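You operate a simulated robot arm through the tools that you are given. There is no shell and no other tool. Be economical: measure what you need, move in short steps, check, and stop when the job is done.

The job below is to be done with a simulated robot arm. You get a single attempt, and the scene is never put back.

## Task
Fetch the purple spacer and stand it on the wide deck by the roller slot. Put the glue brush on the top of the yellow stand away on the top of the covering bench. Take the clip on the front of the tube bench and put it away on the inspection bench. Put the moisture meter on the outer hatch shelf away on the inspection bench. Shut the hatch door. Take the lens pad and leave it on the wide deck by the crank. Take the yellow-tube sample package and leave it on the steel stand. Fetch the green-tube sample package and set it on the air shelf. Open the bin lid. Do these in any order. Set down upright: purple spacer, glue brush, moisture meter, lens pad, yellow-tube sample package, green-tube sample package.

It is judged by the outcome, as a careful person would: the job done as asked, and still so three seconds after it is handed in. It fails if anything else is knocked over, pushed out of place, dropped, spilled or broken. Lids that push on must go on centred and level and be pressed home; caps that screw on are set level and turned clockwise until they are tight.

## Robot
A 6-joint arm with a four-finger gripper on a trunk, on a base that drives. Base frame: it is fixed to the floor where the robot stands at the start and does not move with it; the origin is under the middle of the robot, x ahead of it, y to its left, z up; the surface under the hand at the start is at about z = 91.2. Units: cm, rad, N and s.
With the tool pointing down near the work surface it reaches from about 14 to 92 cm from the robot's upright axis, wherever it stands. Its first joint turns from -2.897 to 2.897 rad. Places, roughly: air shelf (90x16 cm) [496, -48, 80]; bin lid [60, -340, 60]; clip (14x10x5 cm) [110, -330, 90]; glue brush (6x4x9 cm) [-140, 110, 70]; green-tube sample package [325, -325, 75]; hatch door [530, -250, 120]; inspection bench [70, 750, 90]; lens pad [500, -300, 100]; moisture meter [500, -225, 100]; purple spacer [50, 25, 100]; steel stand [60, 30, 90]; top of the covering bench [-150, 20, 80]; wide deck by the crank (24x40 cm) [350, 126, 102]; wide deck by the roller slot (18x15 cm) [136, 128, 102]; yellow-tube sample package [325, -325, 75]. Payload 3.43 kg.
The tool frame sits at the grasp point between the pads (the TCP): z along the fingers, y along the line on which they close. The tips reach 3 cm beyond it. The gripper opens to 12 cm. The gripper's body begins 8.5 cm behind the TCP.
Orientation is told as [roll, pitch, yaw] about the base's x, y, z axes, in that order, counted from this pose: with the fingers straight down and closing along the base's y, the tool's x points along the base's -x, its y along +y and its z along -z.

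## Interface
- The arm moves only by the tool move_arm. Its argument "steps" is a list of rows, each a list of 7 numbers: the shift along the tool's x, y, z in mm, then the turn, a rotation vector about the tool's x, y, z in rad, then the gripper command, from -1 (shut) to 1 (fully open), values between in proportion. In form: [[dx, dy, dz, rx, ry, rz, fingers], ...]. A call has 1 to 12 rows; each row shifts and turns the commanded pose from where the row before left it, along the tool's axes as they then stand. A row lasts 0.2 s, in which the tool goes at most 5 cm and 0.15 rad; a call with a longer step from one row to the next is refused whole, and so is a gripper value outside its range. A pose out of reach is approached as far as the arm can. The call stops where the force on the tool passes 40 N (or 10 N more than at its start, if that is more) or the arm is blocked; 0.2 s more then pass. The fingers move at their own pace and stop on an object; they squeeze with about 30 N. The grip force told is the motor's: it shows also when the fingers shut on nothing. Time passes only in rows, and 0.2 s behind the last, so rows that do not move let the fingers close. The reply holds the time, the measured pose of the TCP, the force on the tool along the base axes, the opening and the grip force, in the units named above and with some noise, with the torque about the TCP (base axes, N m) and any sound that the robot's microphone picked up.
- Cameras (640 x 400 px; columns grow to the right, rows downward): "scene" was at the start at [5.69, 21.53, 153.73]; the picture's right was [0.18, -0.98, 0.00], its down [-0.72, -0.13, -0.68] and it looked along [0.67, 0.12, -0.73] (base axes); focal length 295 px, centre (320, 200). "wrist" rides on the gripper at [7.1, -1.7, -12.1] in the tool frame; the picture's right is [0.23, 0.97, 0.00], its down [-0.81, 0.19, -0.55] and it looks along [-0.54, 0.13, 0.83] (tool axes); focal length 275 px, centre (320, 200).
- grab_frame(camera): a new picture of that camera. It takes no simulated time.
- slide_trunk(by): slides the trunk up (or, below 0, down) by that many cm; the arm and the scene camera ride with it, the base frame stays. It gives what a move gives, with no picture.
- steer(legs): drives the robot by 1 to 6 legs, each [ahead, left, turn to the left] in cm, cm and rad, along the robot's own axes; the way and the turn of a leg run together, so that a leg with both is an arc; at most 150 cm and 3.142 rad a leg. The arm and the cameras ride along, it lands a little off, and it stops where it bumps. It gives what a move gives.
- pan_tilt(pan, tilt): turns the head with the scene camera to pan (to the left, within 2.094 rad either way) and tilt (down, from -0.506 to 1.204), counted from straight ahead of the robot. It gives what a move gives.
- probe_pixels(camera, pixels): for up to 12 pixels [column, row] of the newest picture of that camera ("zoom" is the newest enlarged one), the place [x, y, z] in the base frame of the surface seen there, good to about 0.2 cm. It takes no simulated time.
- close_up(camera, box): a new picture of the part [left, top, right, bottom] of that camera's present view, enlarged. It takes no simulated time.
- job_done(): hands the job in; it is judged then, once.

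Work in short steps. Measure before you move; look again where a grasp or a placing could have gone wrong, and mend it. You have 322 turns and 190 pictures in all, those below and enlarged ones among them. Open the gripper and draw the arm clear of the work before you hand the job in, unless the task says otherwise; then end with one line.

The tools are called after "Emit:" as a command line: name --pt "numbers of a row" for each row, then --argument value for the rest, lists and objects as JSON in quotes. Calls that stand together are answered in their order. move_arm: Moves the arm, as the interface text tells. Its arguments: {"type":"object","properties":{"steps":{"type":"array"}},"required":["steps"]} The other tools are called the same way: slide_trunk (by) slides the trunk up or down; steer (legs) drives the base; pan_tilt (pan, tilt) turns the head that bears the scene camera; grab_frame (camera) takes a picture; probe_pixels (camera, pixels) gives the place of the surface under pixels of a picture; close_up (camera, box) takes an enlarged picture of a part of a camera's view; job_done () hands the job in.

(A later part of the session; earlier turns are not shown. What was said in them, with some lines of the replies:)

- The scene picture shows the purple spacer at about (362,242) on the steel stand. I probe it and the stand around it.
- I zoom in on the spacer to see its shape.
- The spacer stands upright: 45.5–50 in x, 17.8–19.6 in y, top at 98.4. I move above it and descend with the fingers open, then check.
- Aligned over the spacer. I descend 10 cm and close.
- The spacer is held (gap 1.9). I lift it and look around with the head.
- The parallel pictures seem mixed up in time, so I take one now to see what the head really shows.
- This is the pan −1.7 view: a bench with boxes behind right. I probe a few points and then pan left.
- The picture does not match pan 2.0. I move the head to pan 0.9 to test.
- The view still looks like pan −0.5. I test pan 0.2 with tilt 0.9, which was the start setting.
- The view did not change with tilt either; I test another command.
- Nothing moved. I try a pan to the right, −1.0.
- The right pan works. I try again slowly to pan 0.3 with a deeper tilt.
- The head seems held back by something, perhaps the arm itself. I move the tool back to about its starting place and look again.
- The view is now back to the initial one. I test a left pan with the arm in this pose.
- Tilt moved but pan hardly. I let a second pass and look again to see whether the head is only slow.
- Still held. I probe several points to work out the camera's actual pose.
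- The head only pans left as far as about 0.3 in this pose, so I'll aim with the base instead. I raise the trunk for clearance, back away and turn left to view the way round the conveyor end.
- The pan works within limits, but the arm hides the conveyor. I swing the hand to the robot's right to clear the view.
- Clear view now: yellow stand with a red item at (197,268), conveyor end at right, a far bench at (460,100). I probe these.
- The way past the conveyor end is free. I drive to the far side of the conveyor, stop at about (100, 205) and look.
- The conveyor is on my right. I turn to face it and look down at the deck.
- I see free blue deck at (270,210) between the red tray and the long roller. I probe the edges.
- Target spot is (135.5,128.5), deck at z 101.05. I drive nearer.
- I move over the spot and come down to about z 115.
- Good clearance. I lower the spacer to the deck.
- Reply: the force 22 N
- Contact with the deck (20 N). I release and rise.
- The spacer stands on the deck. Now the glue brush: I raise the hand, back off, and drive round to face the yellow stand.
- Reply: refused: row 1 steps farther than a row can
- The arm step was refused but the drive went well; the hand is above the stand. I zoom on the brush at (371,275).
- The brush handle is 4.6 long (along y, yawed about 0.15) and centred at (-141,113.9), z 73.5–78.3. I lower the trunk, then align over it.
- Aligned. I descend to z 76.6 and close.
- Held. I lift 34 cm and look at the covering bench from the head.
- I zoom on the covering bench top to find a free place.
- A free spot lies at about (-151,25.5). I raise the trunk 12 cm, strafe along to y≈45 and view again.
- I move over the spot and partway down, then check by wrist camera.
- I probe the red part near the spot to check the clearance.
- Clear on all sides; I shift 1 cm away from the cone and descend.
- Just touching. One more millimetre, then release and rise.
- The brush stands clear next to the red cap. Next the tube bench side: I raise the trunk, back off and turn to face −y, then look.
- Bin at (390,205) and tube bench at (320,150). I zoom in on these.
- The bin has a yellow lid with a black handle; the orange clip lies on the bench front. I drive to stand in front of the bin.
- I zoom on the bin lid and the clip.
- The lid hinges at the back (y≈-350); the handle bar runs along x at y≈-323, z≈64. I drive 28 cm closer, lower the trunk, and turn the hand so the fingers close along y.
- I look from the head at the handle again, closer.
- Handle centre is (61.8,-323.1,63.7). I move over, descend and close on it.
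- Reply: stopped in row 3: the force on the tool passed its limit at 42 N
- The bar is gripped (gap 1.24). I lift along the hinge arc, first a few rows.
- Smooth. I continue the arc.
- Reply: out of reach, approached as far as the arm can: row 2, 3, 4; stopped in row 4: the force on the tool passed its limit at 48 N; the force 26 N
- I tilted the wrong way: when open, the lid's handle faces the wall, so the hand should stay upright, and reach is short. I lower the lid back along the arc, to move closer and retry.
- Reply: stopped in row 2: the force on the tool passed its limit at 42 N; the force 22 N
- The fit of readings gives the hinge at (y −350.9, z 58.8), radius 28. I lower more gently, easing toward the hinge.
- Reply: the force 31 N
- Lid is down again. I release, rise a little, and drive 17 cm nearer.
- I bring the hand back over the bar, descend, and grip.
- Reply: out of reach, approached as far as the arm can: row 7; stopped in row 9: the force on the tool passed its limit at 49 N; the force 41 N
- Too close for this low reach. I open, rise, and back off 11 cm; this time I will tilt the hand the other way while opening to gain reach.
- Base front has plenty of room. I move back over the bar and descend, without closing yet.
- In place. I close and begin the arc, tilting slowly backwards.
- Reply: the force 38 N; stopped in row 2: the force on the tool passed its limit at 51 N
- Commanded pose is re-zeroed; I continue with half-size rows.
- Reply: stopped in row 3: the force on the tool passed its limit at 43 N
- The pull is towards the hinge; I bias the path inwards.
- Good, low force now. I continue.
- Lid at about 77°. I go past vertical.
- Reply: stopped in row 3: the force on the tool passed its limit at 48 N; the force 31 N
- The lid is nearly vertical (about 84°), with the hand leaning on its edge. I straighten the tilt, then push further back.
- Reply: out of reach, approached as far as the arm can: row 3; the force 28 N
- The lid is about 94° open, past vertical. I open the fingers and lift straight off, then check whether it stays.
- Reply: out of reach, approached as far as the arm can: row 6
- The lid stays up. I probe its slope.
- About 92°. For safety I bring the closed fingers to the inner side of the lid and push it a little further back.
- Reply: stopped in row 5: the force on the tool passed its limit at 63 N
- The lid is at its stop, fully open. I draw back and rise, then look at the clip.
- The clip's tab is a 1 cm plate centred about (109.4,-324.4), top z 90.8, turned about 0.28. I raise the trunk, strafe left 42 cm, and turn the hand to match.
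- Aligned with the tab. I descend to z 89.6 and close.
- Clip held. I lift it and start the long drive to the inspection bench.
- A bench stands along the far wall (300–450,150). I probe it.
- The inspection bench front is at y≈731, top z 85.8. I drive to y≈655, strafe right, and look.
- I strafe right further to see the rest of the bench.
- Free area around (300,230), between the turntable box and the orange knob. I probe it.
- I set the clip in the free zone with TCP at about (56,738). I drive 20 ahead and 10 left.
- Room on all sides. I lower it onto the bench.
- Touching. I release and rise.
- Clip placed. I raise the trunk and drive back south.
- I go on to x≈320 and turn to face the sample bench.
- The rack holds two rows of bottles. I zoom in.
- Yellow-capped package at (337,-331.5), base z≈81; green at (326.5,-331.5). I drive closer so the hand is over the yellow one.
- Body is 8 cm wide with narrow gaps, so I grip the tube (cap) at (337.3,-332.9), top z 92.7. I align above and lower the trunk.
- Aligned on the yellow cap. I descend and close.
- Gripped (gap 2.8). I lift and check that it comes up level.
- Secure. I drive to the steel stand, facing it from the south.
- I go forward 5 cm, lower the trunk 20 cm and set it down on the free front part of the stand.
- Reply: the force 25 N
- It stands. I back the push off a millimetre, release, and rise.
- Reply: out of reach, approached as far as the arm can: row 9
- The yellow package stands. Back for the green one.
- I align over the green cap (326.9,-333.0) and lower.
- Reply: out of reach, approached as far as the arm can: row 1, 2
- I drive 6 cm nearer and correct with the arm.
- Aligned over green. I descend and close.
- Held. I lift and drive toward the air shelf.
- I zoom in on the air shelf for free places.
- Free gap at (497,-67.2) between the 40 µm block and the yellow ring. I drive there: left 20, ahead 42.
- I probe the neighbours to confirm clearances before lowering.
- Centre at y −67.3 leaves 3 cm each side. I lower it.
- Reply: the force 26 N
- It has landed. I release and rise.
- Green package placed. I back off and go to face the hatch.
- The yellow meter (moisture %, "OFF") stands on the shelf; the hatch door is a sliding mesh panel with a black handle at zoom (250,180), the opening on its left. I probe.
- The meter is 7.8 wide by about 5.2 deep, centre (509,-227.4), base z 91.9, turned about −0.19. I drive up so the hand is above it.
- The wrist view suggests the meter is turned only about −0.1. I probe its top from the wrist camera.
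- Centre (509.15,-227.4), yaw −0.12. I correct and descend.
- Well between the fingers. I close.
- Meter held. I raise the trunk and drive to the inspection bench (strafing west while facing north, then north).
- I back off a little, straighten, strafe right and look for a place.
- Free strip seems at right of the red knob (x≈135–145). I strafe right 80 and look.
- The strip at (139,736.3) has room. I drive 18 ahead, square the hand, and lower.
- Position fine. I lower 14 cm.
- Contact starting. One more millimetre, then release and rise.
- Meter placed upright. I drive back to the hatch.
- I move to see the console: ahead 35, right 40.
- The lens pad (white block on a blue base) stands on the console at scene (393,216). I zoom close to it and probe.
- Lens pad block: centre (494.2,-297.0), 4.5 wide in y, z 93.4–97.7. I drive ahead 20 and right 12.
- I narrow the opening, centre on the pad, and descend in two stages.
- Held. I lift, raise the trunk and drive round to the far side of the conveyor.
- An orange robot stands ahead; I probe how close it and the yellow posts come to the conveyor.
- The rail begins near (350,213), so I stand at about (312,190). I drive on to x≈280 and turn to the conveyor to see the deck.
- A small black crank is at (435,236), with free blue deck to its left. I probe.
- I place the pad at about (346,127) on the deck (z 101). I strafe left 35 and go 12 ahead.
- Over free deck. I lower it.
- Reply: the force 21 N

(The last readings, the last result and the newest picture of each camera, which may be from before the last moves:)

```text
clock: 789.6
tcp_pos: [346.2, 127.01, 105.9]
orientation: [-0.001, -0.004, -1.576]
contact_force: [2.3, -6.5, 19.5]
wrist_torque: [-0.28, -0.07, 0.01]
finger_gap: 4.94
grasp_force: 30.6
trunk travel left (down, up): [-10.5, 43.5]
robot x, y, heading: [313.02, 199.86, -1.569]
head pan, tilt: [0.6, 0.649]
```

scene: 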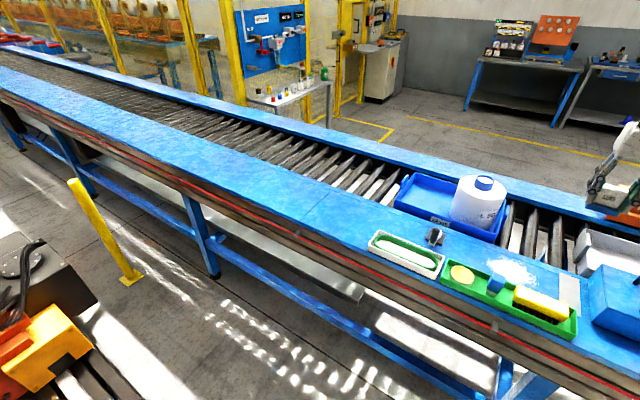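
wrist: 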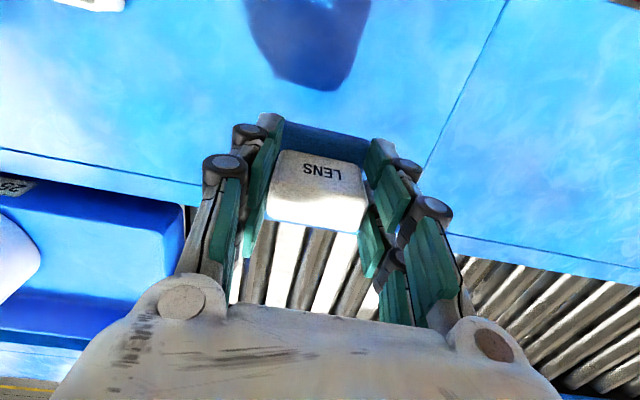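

Touched down. I ease 1 mm, release and rise.

Emit:
move_arm --pt "0 0 -1.5 0 0 0 -1" --pt "0 0 0 0 0 0 -0.1" --pt "0 0 0 0 0 0 0.05" --pt "0 0 0 0 0 0 0.05" --pt "0 0 -40 0 0 0 0.05" --pt "0 0 -45 0 0 0 0.05" --pt "0 0 -45 0 0 0 0.05" --pt "0 0 -45 0 0 0 0.05"

Emit:
grab_frame --camera "wrist"

```text
clock: 791.4
tcp_pos: [346.15, 127.03, 123.49]
orientation: [-0.001, -0.004, -1.577]
contact_force: [-0.2, 0.0, 0.2]
wrist_torque: [-0.01, 0.0, 0.03]
finger_gap: 6.32
grasp_force: 0.1
trunk travel left (down, up): [-10.5, 43.5]
robot x, y, heading: [313.5, 199.71, -1.575]
head pan, tilt: [0.6, 0.649]
```

```text
85 pictures are left
```

wrist: 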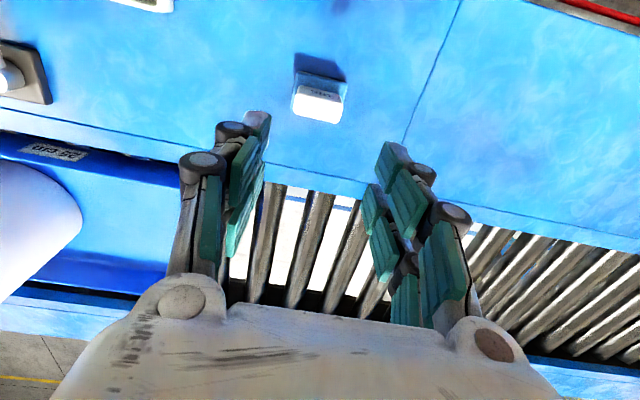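

The lens pad stands. Last job: the hatch door. I raise the trunk and drive back round.

Emit:
slide_trunk --by 25

Emit:
steer --legs '[[-14, 0, 0], [0, 0, -1.571], [120, 0, 0], [120, 0, 0], [118, 0, 0], [0, 0, 1.571]]'

Emit:
steer --legs '[[145, 0, 0], [145, 0, 0], [145, 0, 0], [0, 0, 1.571], [130, 0, 0], [130, 0, 0]]'

Emit:
steer --legs '[[130, 0, 0]]'

Emit:
pan_tilt --pan -0.1 --tilt 0.5

Emit:
grab_frame --camera "scene"

```text
clock: 794.0
tcp_pos: [346.07, 126.96, 148.29]
orientation: [-0.001, -0.005, -1.576]
contact_force: [-0.2, -0.4, 0.7]
wrist_torque: [0.02, 0.03, 0.0]
finger_gap: 6.3
grasp_force: 0.0
trunk travel left (down, up): [-35.5, 18.5]
robot x, y, heading: [313.21, 200.03, -1.571]
head pan, tilt: [0.6, 0.649]
```

```text
clock: 819.9
tcp_pos: [-11.7, 146.05, 148.3]
orientation: [-0.002, -0.002, -1.592]
contact_force: [-0.3, -0.3, 0.0]
wrist_torque: [0.01, 0.01, -0.01]
finger_gap: 6.3
grasp_force: 0.2
trunk travel left (down, up): [-35.5, 18.5]
robot x, y, heading: [-43.79, 219.61, -1.583]
head pan, tilt: [0.6, 0.649]
```

```text
clock: 856.9
tcp_pos: [283.98, -181.83, 148.39]
orientation: [-0.002, -0.004, -0.003]
contact_force: [-0.2, -0.2, 0.4]
wrist_torque: [0.02, -0.01, 0.01]
finger_gap: 6.29
grasp_force: 0.1
trunk travel left (down, up): [-35.5, 18.5]
robot x, y, heading: [210.73, -214.69, 0.006]
head pan, tilt: [0.6, 0.649]
```

```text
clock: 863.4
tcp_pos: [413.46, -181.27, 148.38]
orientation: [-0.003, -0.004, -0.001]
contact_force: [1.3, -0.8, -0.6]
wrist_torque: [0.01, 0.01, -0.03]
finger_gap: 6.31
grasp_force: 0.0
trunk travel left (down, up): [-35.5, 18.5]
robot x, y, heading: [340.05, -214.88, 0.003]
head pan, tilt: [0.6, 0.649]
```

```text
clock: 864.5
tcp_pos: [413.38, -181.37, 148.33]
orientation: [-0.002, -0.002, 0.001]
contact_force: [0.9, -1.0, -1.3]
wrist_torque: [0.02, -0.04, -0.02]
finger_gap: 6.31
grasp_force: 0.0
trunk travel left (down, up): [-35.5, 18.5]
robot x, y, heading: [340.33, -214.62, 0.001]
head pan, tilt: [-0.099, 0.499]
```

```text
84 pictures are left
```

scene: 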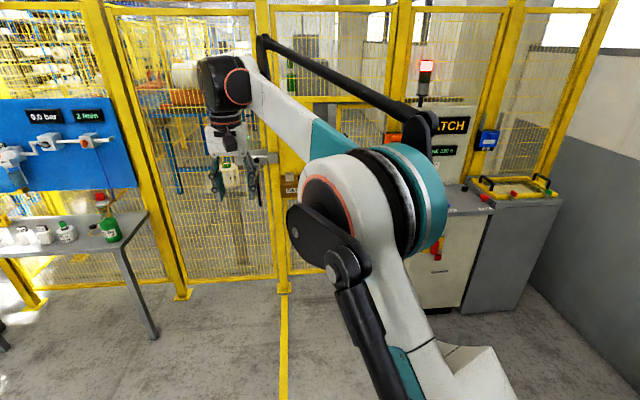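

I swing the hand to the right so that the head can see the hatch.

Emit:
move_arm --pt "0 -48 0 0 0 0 -1" --pt "0 -48 0 0 0 0 -1" --pt "0 -48 0 0 0 0 -1" --pt "0 -48 0 0 0 0 -1" --pt "0 -48 0 0 0 0 -1" --pt "0 -48 0 0 0 0 -1" --pt "0 -48 0 0 0 0 -1" --pt "0 -48 0 0 0 0 -1" --pt "0 -48 0 0 0 0 -1" --pt "0 -48 0 0 0 0 -1" --pt "0 -48 0 0 0 0 -1"

Emit:
steer --legs '[[45, 0, 0]]'

Emit:
grab_frame --camera "scene"

```text
clock: 866.9
tcp_pos: [413.37, -234.28, 148.5]
orientation: [0.001, -0.004, -0.001]
contact_force: [-0.6, 0.0, -0.1]
wrist_torque: [0.06, 0.02, 0.04]
finger_gap: 0.0
grasp_force: 30.2
trunk travel left (down, up): [-35.5, 18.5]
robot x, y, heading: [340.37, -214.58, 0.006]
head pan, tilt: [-0.099, 0.499]
```

```text
clock: 869.6
tcp_pos: [458.37, -234.01, 148.54]
orientation: [-0.002, -0.003, -0.003]
contact_force: [1.3, -0.2, 0.1]
wrist_torque: [0.02, 0.05, -0.01]
finger_gap: 0.01
grasp_force: 29.9
trunk travel left (down, up): [-35.5, 18.5]
robot x, y, heading: [385.47, -214.62, 0.003]
head pan, tilt: [-0.099, 0.499]
```

```text
83 pictures are left
```

scene: 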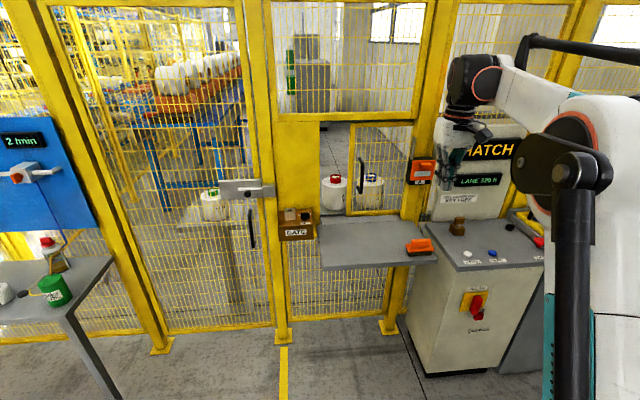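

Emit:
close_up --camera "scene" --box '[265, 100, 445, 280]'

```text
2.22 times, centred on (355, 190) of scene
```

zoom: 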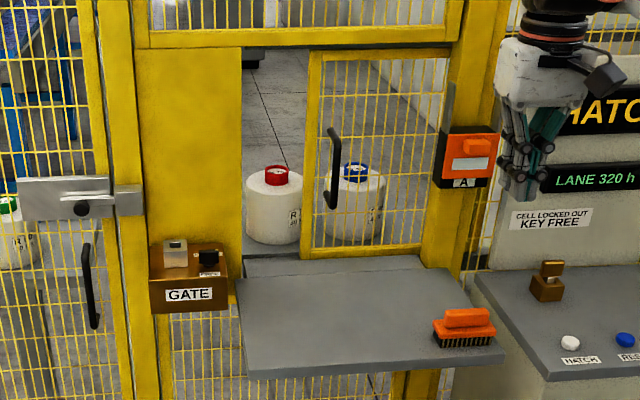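

I probe the door frame corners, to tell whether it slides or swings.

Emit:
probe_pixels --camera "zoom" --pixels '[[312, 100], [310, 235], [345, 252], [400, 248], [380, 53], [432, 53], [331, 140], [330, 200], [240, 100], [200, 150], [335, 165], [450, 110]]'

```text
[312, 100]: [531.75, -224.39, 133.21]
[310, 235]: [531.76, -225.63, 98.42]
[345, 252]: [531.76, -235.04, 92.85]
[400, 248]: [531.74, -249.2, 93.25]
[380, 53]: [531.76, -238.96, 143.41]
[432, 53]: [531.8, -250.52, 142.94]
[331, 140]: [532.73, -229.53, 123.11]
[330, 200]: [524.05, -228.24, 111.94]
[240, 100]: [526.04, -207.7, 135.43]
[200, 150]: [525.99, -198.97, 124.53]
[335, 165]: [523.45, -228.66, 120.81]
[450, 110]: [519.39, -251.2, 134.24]
```

It slides in the plane x=531.8; the opening runs from the plate edge at y −207.7 to the door edge at −224.4. I tilt the closed fingers forward, and drive nearer.

Emit:
move_arm --pt "0 0 0 0 -0.15 0 -1" --pt "0 0 0 0 -0.15 0 -1" --pt "0 0 0 0 -0.15 0 -1" --pt "0 0 0 0 -0.15 0 -1" --pt "0 0 0 0 0 0 -1"

Emit:
slide_trunk --by -22

Emit:
steer --legs '[[50, 0, 0]]'

Emit:
grab_frame --camera "scene"

```text
clock: 870.8
tcp_pos: [458.44, -234.03, 148.54]
orientation: [-0.002, -0.606, -0.001]
contact_force: [0.2, 1.1, 0.4]
wrist_torque: [0.02, 0.0, 0.03]
finger_gap: 0.01
grasp_force: 29.6
trunk travel left (down, up): [-35.5, 18.5]
robot x, y, heading: [385.21, -214.29, 0.006]
head pan, tilt: [-0.099, 0.499]
```

```text
clock: 873.1
tcp_pos: [458.44, -234.0, 126.6]
orientation: [-0.001, -0.604, -0.001]
contact_force: [0.4, 0.0, -0.3]
wrist_torque: [0.0, -0.01, -0.01]
finger_gap: 0.02
grasp_force: 29.5
trunk travel left (down, up): [-13.5, 40.5]
robot x, y, heading: [385.27, -214.98, 0.006]
head pan, tilt: [-0.099, 0.499]
```

```text
clock: 876.0
tcp_pos: [508.18, -233.85, 126.45]
orientation: [0.0, -0.604, -0.002]
contact_force: [0.5, -0.2, 0.4]
wrist_torque: [0.02, -0.02, 0.02]
finger_gap: 0.01
grasp_force: 30.1
trunk travel left (down, up): [-13.5, 40.5]
robot x, y, heading: [435.23, -214.27, 0.001]
head pan, tilt: [-0.099, 0.499]
```

```text
81 pictures are left
```

scene: 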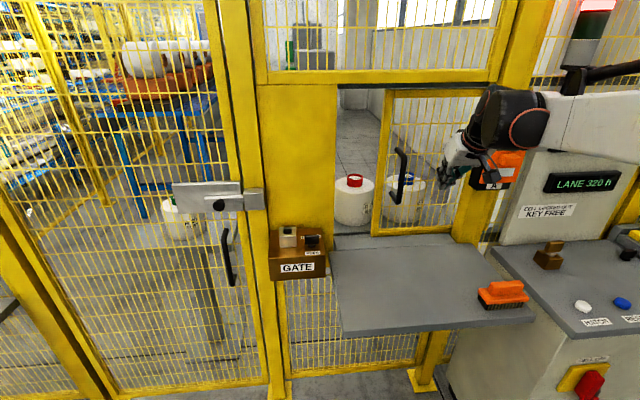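

Hand is right of the handle. I advance to beside the bar at (523,-234,119).

Emit:
move_arm --pt "-19.8 0 36.5 0 0 0 -1" --pt "-19.8 0 36.5 0 0 0 -1" --pt "-19.8 0 36.5 0 0 0 -1" --pt "-19.8 0 36.5 0 0 0 -1" --pt "0 0 0 0 0 0 -1"

Emit:
grab_frame --camera "wrist"

Emit:
grab_frame --camera "scene"

```text
clock: 877.2
tcp_pos: [523.17, -233.8, 118.76]
orientation: [-0.002, -0.601, -0.002]
contact_force: [0.6, -0.2, -0.4]
wrist_torque: [-0.02, 0.02, -0.03]
finger_gap: 0.0
grasp_force: 29.6
trunk travel left (down, up): [-13.5, 40.5]
robot x, y, heading: [435.29, -214.09, 0.003]
head pan, tilt: [-0.099, 0.499]
```

```text
80 pictures are left
```

wrist: 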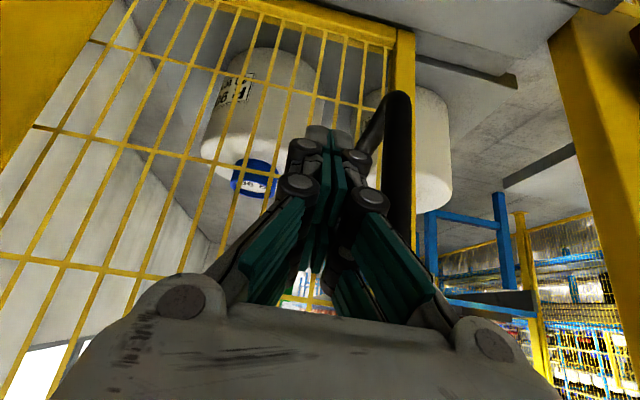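

```text
79 pictures are left
```

scene: 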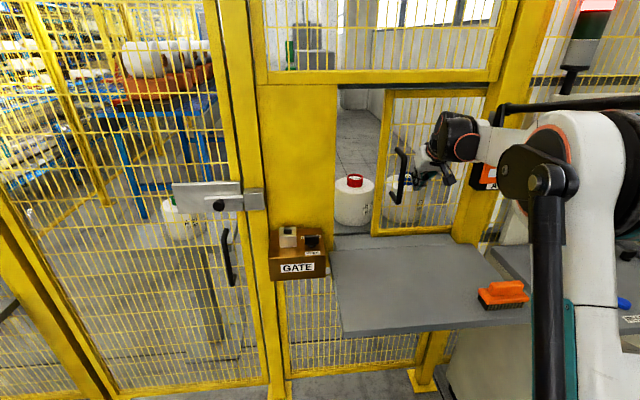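

The fingers sit just right of the bar. I push gently to the left (+y).

Emit:
move_arm --pt "0 20 0 0 0 0 -1" --pt "0 20 0 0 0 0 -1" --pt "0 20 0 0 0 0 -1" --pt "0 20 0 0 0 0 -1"

```text
clock: 878.2
tcp_pos: [523.06, -225.66, 119.09]
orientation: [0.0, -0.603, -0.001]
contact_force: [0.1, 0.4, -0.9]
wrist_torque: [0.01, 0.01, -0.03]
finger_gap: 0.0
grasp_force: 30.3
trunk travel left (down, up): [-13.5, 40.5]
robot x, y, heading: [435.28, -214.26, 0.002]
head pan, tilt: [-0.099, 0.499]
```

Emit:
move_arm --pt "0 20 0 0 0 0 -1" --pt "0 20 0 0 0 0 -1" --pt "0 20 0 0 0 0 -1"

Emit:
grab_frame --camera "scene"

```text
clock: 879.0
tcp_pos: [522.99, -219.73, 119.0]
orientation: [0.0, -0.604, -0.002]
contact_force: [-1.2, 0.4, 0.1]
wrist_torque: [-0.01, -0.03, -0.02]
finger_gap: 0.0
grasp_force: 29.8
trunk travel left (down, up): [-13.5, 40.5]
robot x, y, heading: [435.54, -214.06, 0.0]
head pan, tilt: [-0.099, 0.499]
```

```text
78 pictures are left
```

scene: 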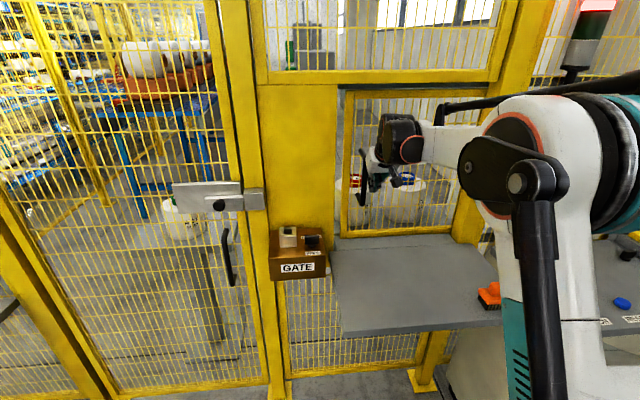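

The door slides well. I continue until it stops.

Emit:
move_arm --pt "0 15 0 0 0 0 -1" --pt "0 15 0 0 0 0 -1" --pt "0 15 0 0 0 0 -1" --pt "0 10 0 0 0 0 -1" --pt "0 10 0 0 0 0 -1" --pt "0 10 0 0 0 0 -1"

```text
clock: 880.0
tcp_pos: [522.98, -216.14, 118.97]
orientation: [-0.008, -0.604, -0.012]
contact_force: [-1.6, -12.3, -1.2]
wrist_torque: [0.14, -0.03, -0.13]
finger_gap: 0.0
grasp_force: 30.0
trunk travel left (down, up): [-13.5, 40.5]
robot x, y, heading: [435.23, -214.72, -0.003]
head pan, tilt: [-0.099, 0.499]
stopped in row 4: the force on the tool passed its limit at 46 N (the readings are from after the stop); the commanded pose is now the measured one
```

It met a stop. I draw back to the right and look whether the gap is shut.

Emit:
move_arm --pt "0 -20 0 0 0 0 -1" --pt "0 -20 0 0 0 0 -1" --pt "20 0 -37 0 0 0 -1" --pt "20 0 -37 0 0 0 -1" --pt "20 0 -37 0 0 0 -1" --pt "20 0 -37 0 0 0 -1"

Emit:
close_up --camera "scene" --box '[250, 60, 510, 250]'

```text
clock: 881.5
tcp_pos: [507.76, -219.25, 126.87]
orientation: [-0.007, -0.604, -0.008]
contact_force: [0.8, 0.9, 0.3]
wrist_torque: [-0.01, 0.01, 0.0]
finger_gap: 0.01
grasp_force: 30.5
trunk travel left (down, up): [-13.5, 40.5]
robot x, y, heading: [435.14, -214.38, 0.0]
head pan, tilt: [-0.099, 0.499]
```

```text
2.11 times, centred on (380, 155) of scene
```

zoom: 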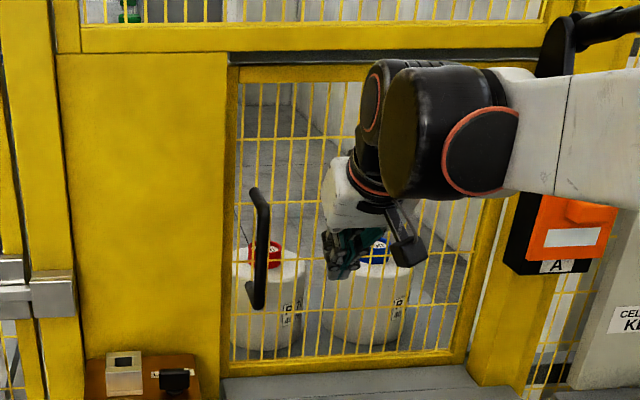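

The door frame now meets the plate edge. I back the robot off and check both edges of the door.

Emit:
steer --legs '[[-60, 0, 0]]'

Emit:
close_up --camera "scene" --box '[250, 90, 450, 250]'

```text
clock: 884.9
tcp_pos: [447.4, -219.35, 126.6]
orientation: [-0.006, -0.603, -0.012]
contact_force: [-0.2, -0.5, 0.8]
wrist_torque: [-0.04, -0.01, 0.01]
finger_gap: 0.0
grasp_force: 29.5
trunk travel left (down, up): [-13.5, 40.5]
robot x, y, heading: [374.68, -214.15, -0.003]
head pan, tilt: [-0.099, 0.499]
```

```text
2.50 times, centred on (350, 170) of scene
```

zoom: 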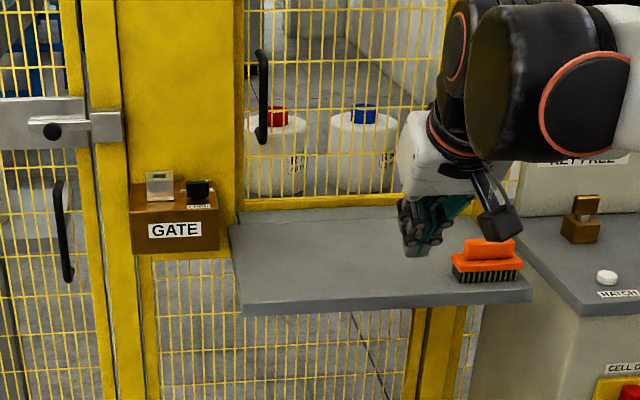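

Emit:
probe_pixels --camera "zoom" --pixels '[[241, 130], [235, 130], [238, 40], [240, 200], [246, 130], [262, 100], [400, 188], [437, 60], [420, 60], [443, 40]]'

```text
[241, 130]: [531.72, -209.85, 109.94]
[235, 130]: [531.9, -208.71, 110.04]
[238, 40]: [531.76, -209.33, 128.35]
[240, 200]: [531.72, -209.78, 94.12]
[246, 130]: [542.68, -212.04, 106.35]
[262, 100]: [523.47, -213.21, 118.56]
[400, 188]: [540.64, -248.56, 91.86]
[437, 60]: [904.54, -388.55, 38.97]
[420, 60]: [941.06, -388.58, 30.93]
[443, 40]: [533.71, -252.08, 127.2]
```

Handle moved to y −213.2 and the frame reaches the plate edge. To be sure it is home I push once more.

Emit:
steer --legs '[[60, 0, 0]]'

Emit:
move_arm --pt "-20 0 37 0.007 0 0 -1" --pt "-20 0 37 0 0 0 -1" --pt "-20 0 37 0 0 0 -1" --pt "-20 0 37 0 0 0 -1" --pt "0 0 0 0 0 0 -1"

Emit:
move_arm --pt "0 10 0 0 0 0 -1" --pt "0 10 0 0 0 0 -1" --pt "0 8 0 0 0 0 -1" --pt "0 8 0 0 0 0 -1" --pt "0 8 0 0 0 0 -1" --pt "0 8 0 0 0 0 -1"

```text
clock: 888.2
tcp_pos: [507.4, -220.18, 126.61]
orientation: [-0.005, -0.603, -0.017]
contact_force: [1.4, 0.3, 0.5]
wrist_torque: [-0.01, 0.04, 0.0]
finger_gap: 0.01
grasp_force: 29.8
trunk travel left (down, up): [-13.5, 40.5]
robot x, y, heading: [434.76, -214.7, -0.008]
head pan, tilt: [-0.099, 0.499]
```

```text
clock: 889.5
tcp_pos: [522.29, -220.6, 119.13]
orientation: [-0.014, -0.605, -0.018]
contact_force: [-0.7, -0.4, -0.4]
wrist_torque: [-0.02, 0.03, 0.0]
finger_gap: 0.02
grasp_force: 30.3
trunk travel left (down, up): [-13.5, 40.5]
robot x, y, heading: [435.05, -214.69, -0.006]
head pan, tilt: [-0.099, 0.499]
```

```text
clock: 890.9
tcp_pos: [522.46, -215.8, 119.04]
orientation: [-0.015, -0.604, -0.019]
contact_force: [-2.7, -14.0, -1.0]
wrist_torque: [0.01, -0.02, -0.26]
finger_gap: 0.0
grasp_force: 29.9
trunk travel left (down, up): [-13.5, 40.5]
robot x, y, heading: [435.13, -214.65, -0.007]
head pan, tilt: [-0.099, 0.499]
```

Emit:
move_arm --pt "0 4 0 0 0 0 -1" --pt "0 4 0 0 0 0 -1" --pt "0 4 0 0 0 0 -1" --pt "0 4 0 0 0 0 -1"

```text
clock: 891.5
tcp_pos: [522.41, -215.85, 118.92]
orientation: [-0.02, -0.604, -0.025]
contact_force: [-3.6, -11.6, 0.3]
wrist_torque: [0.01, -0.04, -0.14]
finger_gap: 0.0
grasp_force: 30.3
trunk travel left (down, up): [-13.5, 40.5]
robot x, y, heading: [434.71, -215.0, -0.011]
head pan, tilt: [-0.099, 0.499]
stopped in row 3: the force on the tool passed its limit at 43 N (the readings are from after the stop); the commanded pose is now the measured one
```

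It is firmly home. I retreat, level the tool and back off, then take a final look toward the bin.

Emit:
move_arm --pt "0 -20 0 0 0 0 -1" --pt "0 -20 0 0 0 0 -1" --pt "20 0 -37 0 0 0 -1" --pt "20 0 -37 0 0 0 -1" --pt "20 0 -37 0 0 0 -1" --pt "20 0 -37 0 0 0 -1"

Emit:
steer --legs '[[-100, 0, 0], [0, 0, -2.2]]'

Emit:
move_arm --pt "0 0 0 0 0.15 0 0" --pt "0 0 0 0 0.15 0 0" --pt "0 0 0 0 0.15 0 0" --pt "0 0 0 0 0.15 0 0"

Emit:
pan_tilt --pan -0.3 --tilt 0.3

Emit:
grab_frame --camera "scene"

```text
clock: 892.9
tcp_pos: [507.26, -218.77, 126.72]
orientation: [-0.019, -0.605, -0.021]
contact_force: [-0.6, 0.8, -0.6]
wrist_torque: [0.03, -0.01, 0.01]
finger_gap: 0.02
grasp_force: 29.8
trunk travel left (down, up): [-13.5, 40.5]
robot x, y, heading: [434.81, -214.52, -0.016]
head pan, tilt: [-0.099, 0.499]
```

```text
clock: 903.4
tcp_pos: [286.44, -269.63, 126.67]
orientation: [-0.019, -0.604, -2.229]
contact_force: [-0.1, -0.3, 0.0]
wrist_torque: [0.0, 0.0, 0.0]
finger_gap: 0.0
grasp_force: 30.2
trunk travel left (down, up): [-13.5, 40.5]
robot x, y, heading: [332.46, -213.65, -2.218]
head pan, tilt: [-0.099, 0.499]
```

```text
clock: 904.4
tcp_pos: [286.49, -269.76, 126.68]
orientation: [-0.015, -0.002, -2.238]
contact_force: [0.0, 0.3, -0.1]
wrist_torque: [0.01, -0.03, -0.01]
finger_gap: 6.0
grasp_force: 0.1
trunk travel left (down, up): [-13.5, 40.5]
robot x, y, heading: [333.22, -213.9, -2.222]
head pan, tilt: [-0.099, 0.499]
```

```text
clock: 905.1
tcp_pos: [286.44, -269.63, 126.77]
orientation: [-0.015, -0.006, -2.239]
contact_force: [-0.1, 0.8, -0.6]
wrist_torque: [0.0, -0.01, -0.01]
finger_gap: 6.0
grasp_force: 0.0
trunk travel left (down, up): [-13.5, 40.5]
robot x, y, heading: [333.08, -213.96, -2.218]
head pan, tilt: [-0.3, 0.3]
```

```text
75 pictures are left
```

scene: 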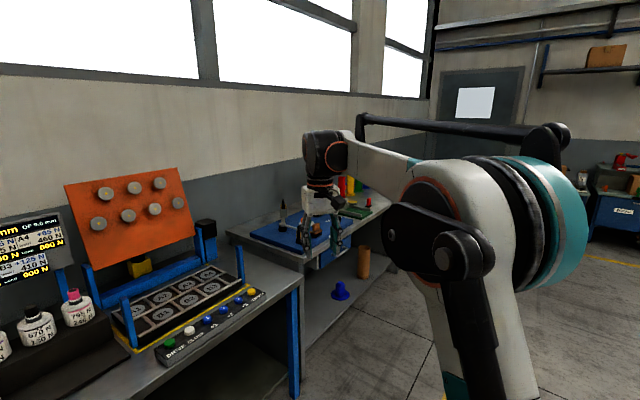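

The bin is hidden by the arm; I turn further and look again.

Emit:
steer --legs '[[0, 0, -0.92]]'

Emit:
pan_tilt --pan 0.3 --tilt 0.35

Emit:
grab_frame --camera "scene"

```text
clock: 907.9
tcp_pos: [260.36, -211.56, 126.59]
orientation: [-0.014, -0.003, 3.137]
contact_force: [0.4, 0.9, -1.1]
wrist_torque: [0.03, 0.0, 0.02]
finger_gap: 5.98
grasp_force: 0.0
trunk travel left (down, up): [-13.5, 40.5]
robot x, y, heading: [333.18, -213.64, -3.128]
head pan, tilt: [-0.3, 0.3]
```

```text
clock: 908.9
tcp_pos: [260.29, -211.64, 126.67]
orientation: [-0.017, -0.002, 3.136]
contact_force: [0.4, -0.2, -0.3]
wrist_torque: [0.01, 0.03, 0.01]
finger_gap: 6.01
grasp_force: 0.2
trunk travel left (down, up): [-13.5, 40.5]
robot x, y, heading: [333.08, -213.73, -3.126]
head pan, tilt: [0.3, 0.351]
```

```text
74 pictures are left
```

scene: 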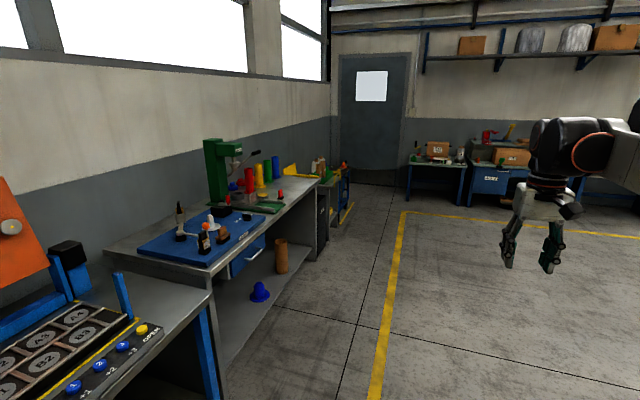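

Emit:
close_up --camera "scene" --box '[250, 140, 360, 210]'

```text
5.71 times, centred on (305, 175) of scene
```

zoom: 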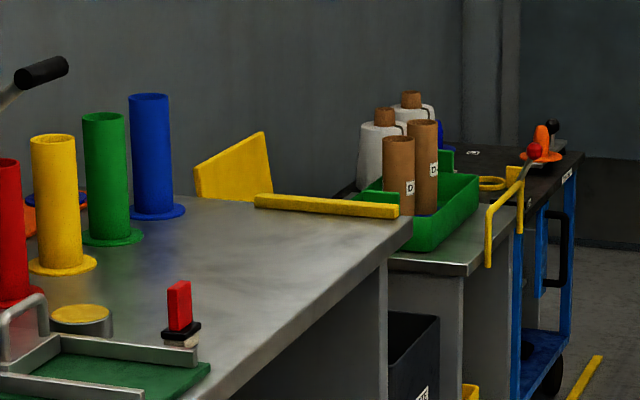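

The bin lid is standing open, the gripper is open, and the arm is clear of everything. All nine jobs are done, so I hand in.

Emit:
job_done

```text
The job is handed in.
```

All nine tasks are done and the job is handed in: all seven items were moved to their places (those you asked for upright are upright), the hatch door is shut, and the bin lid is open.
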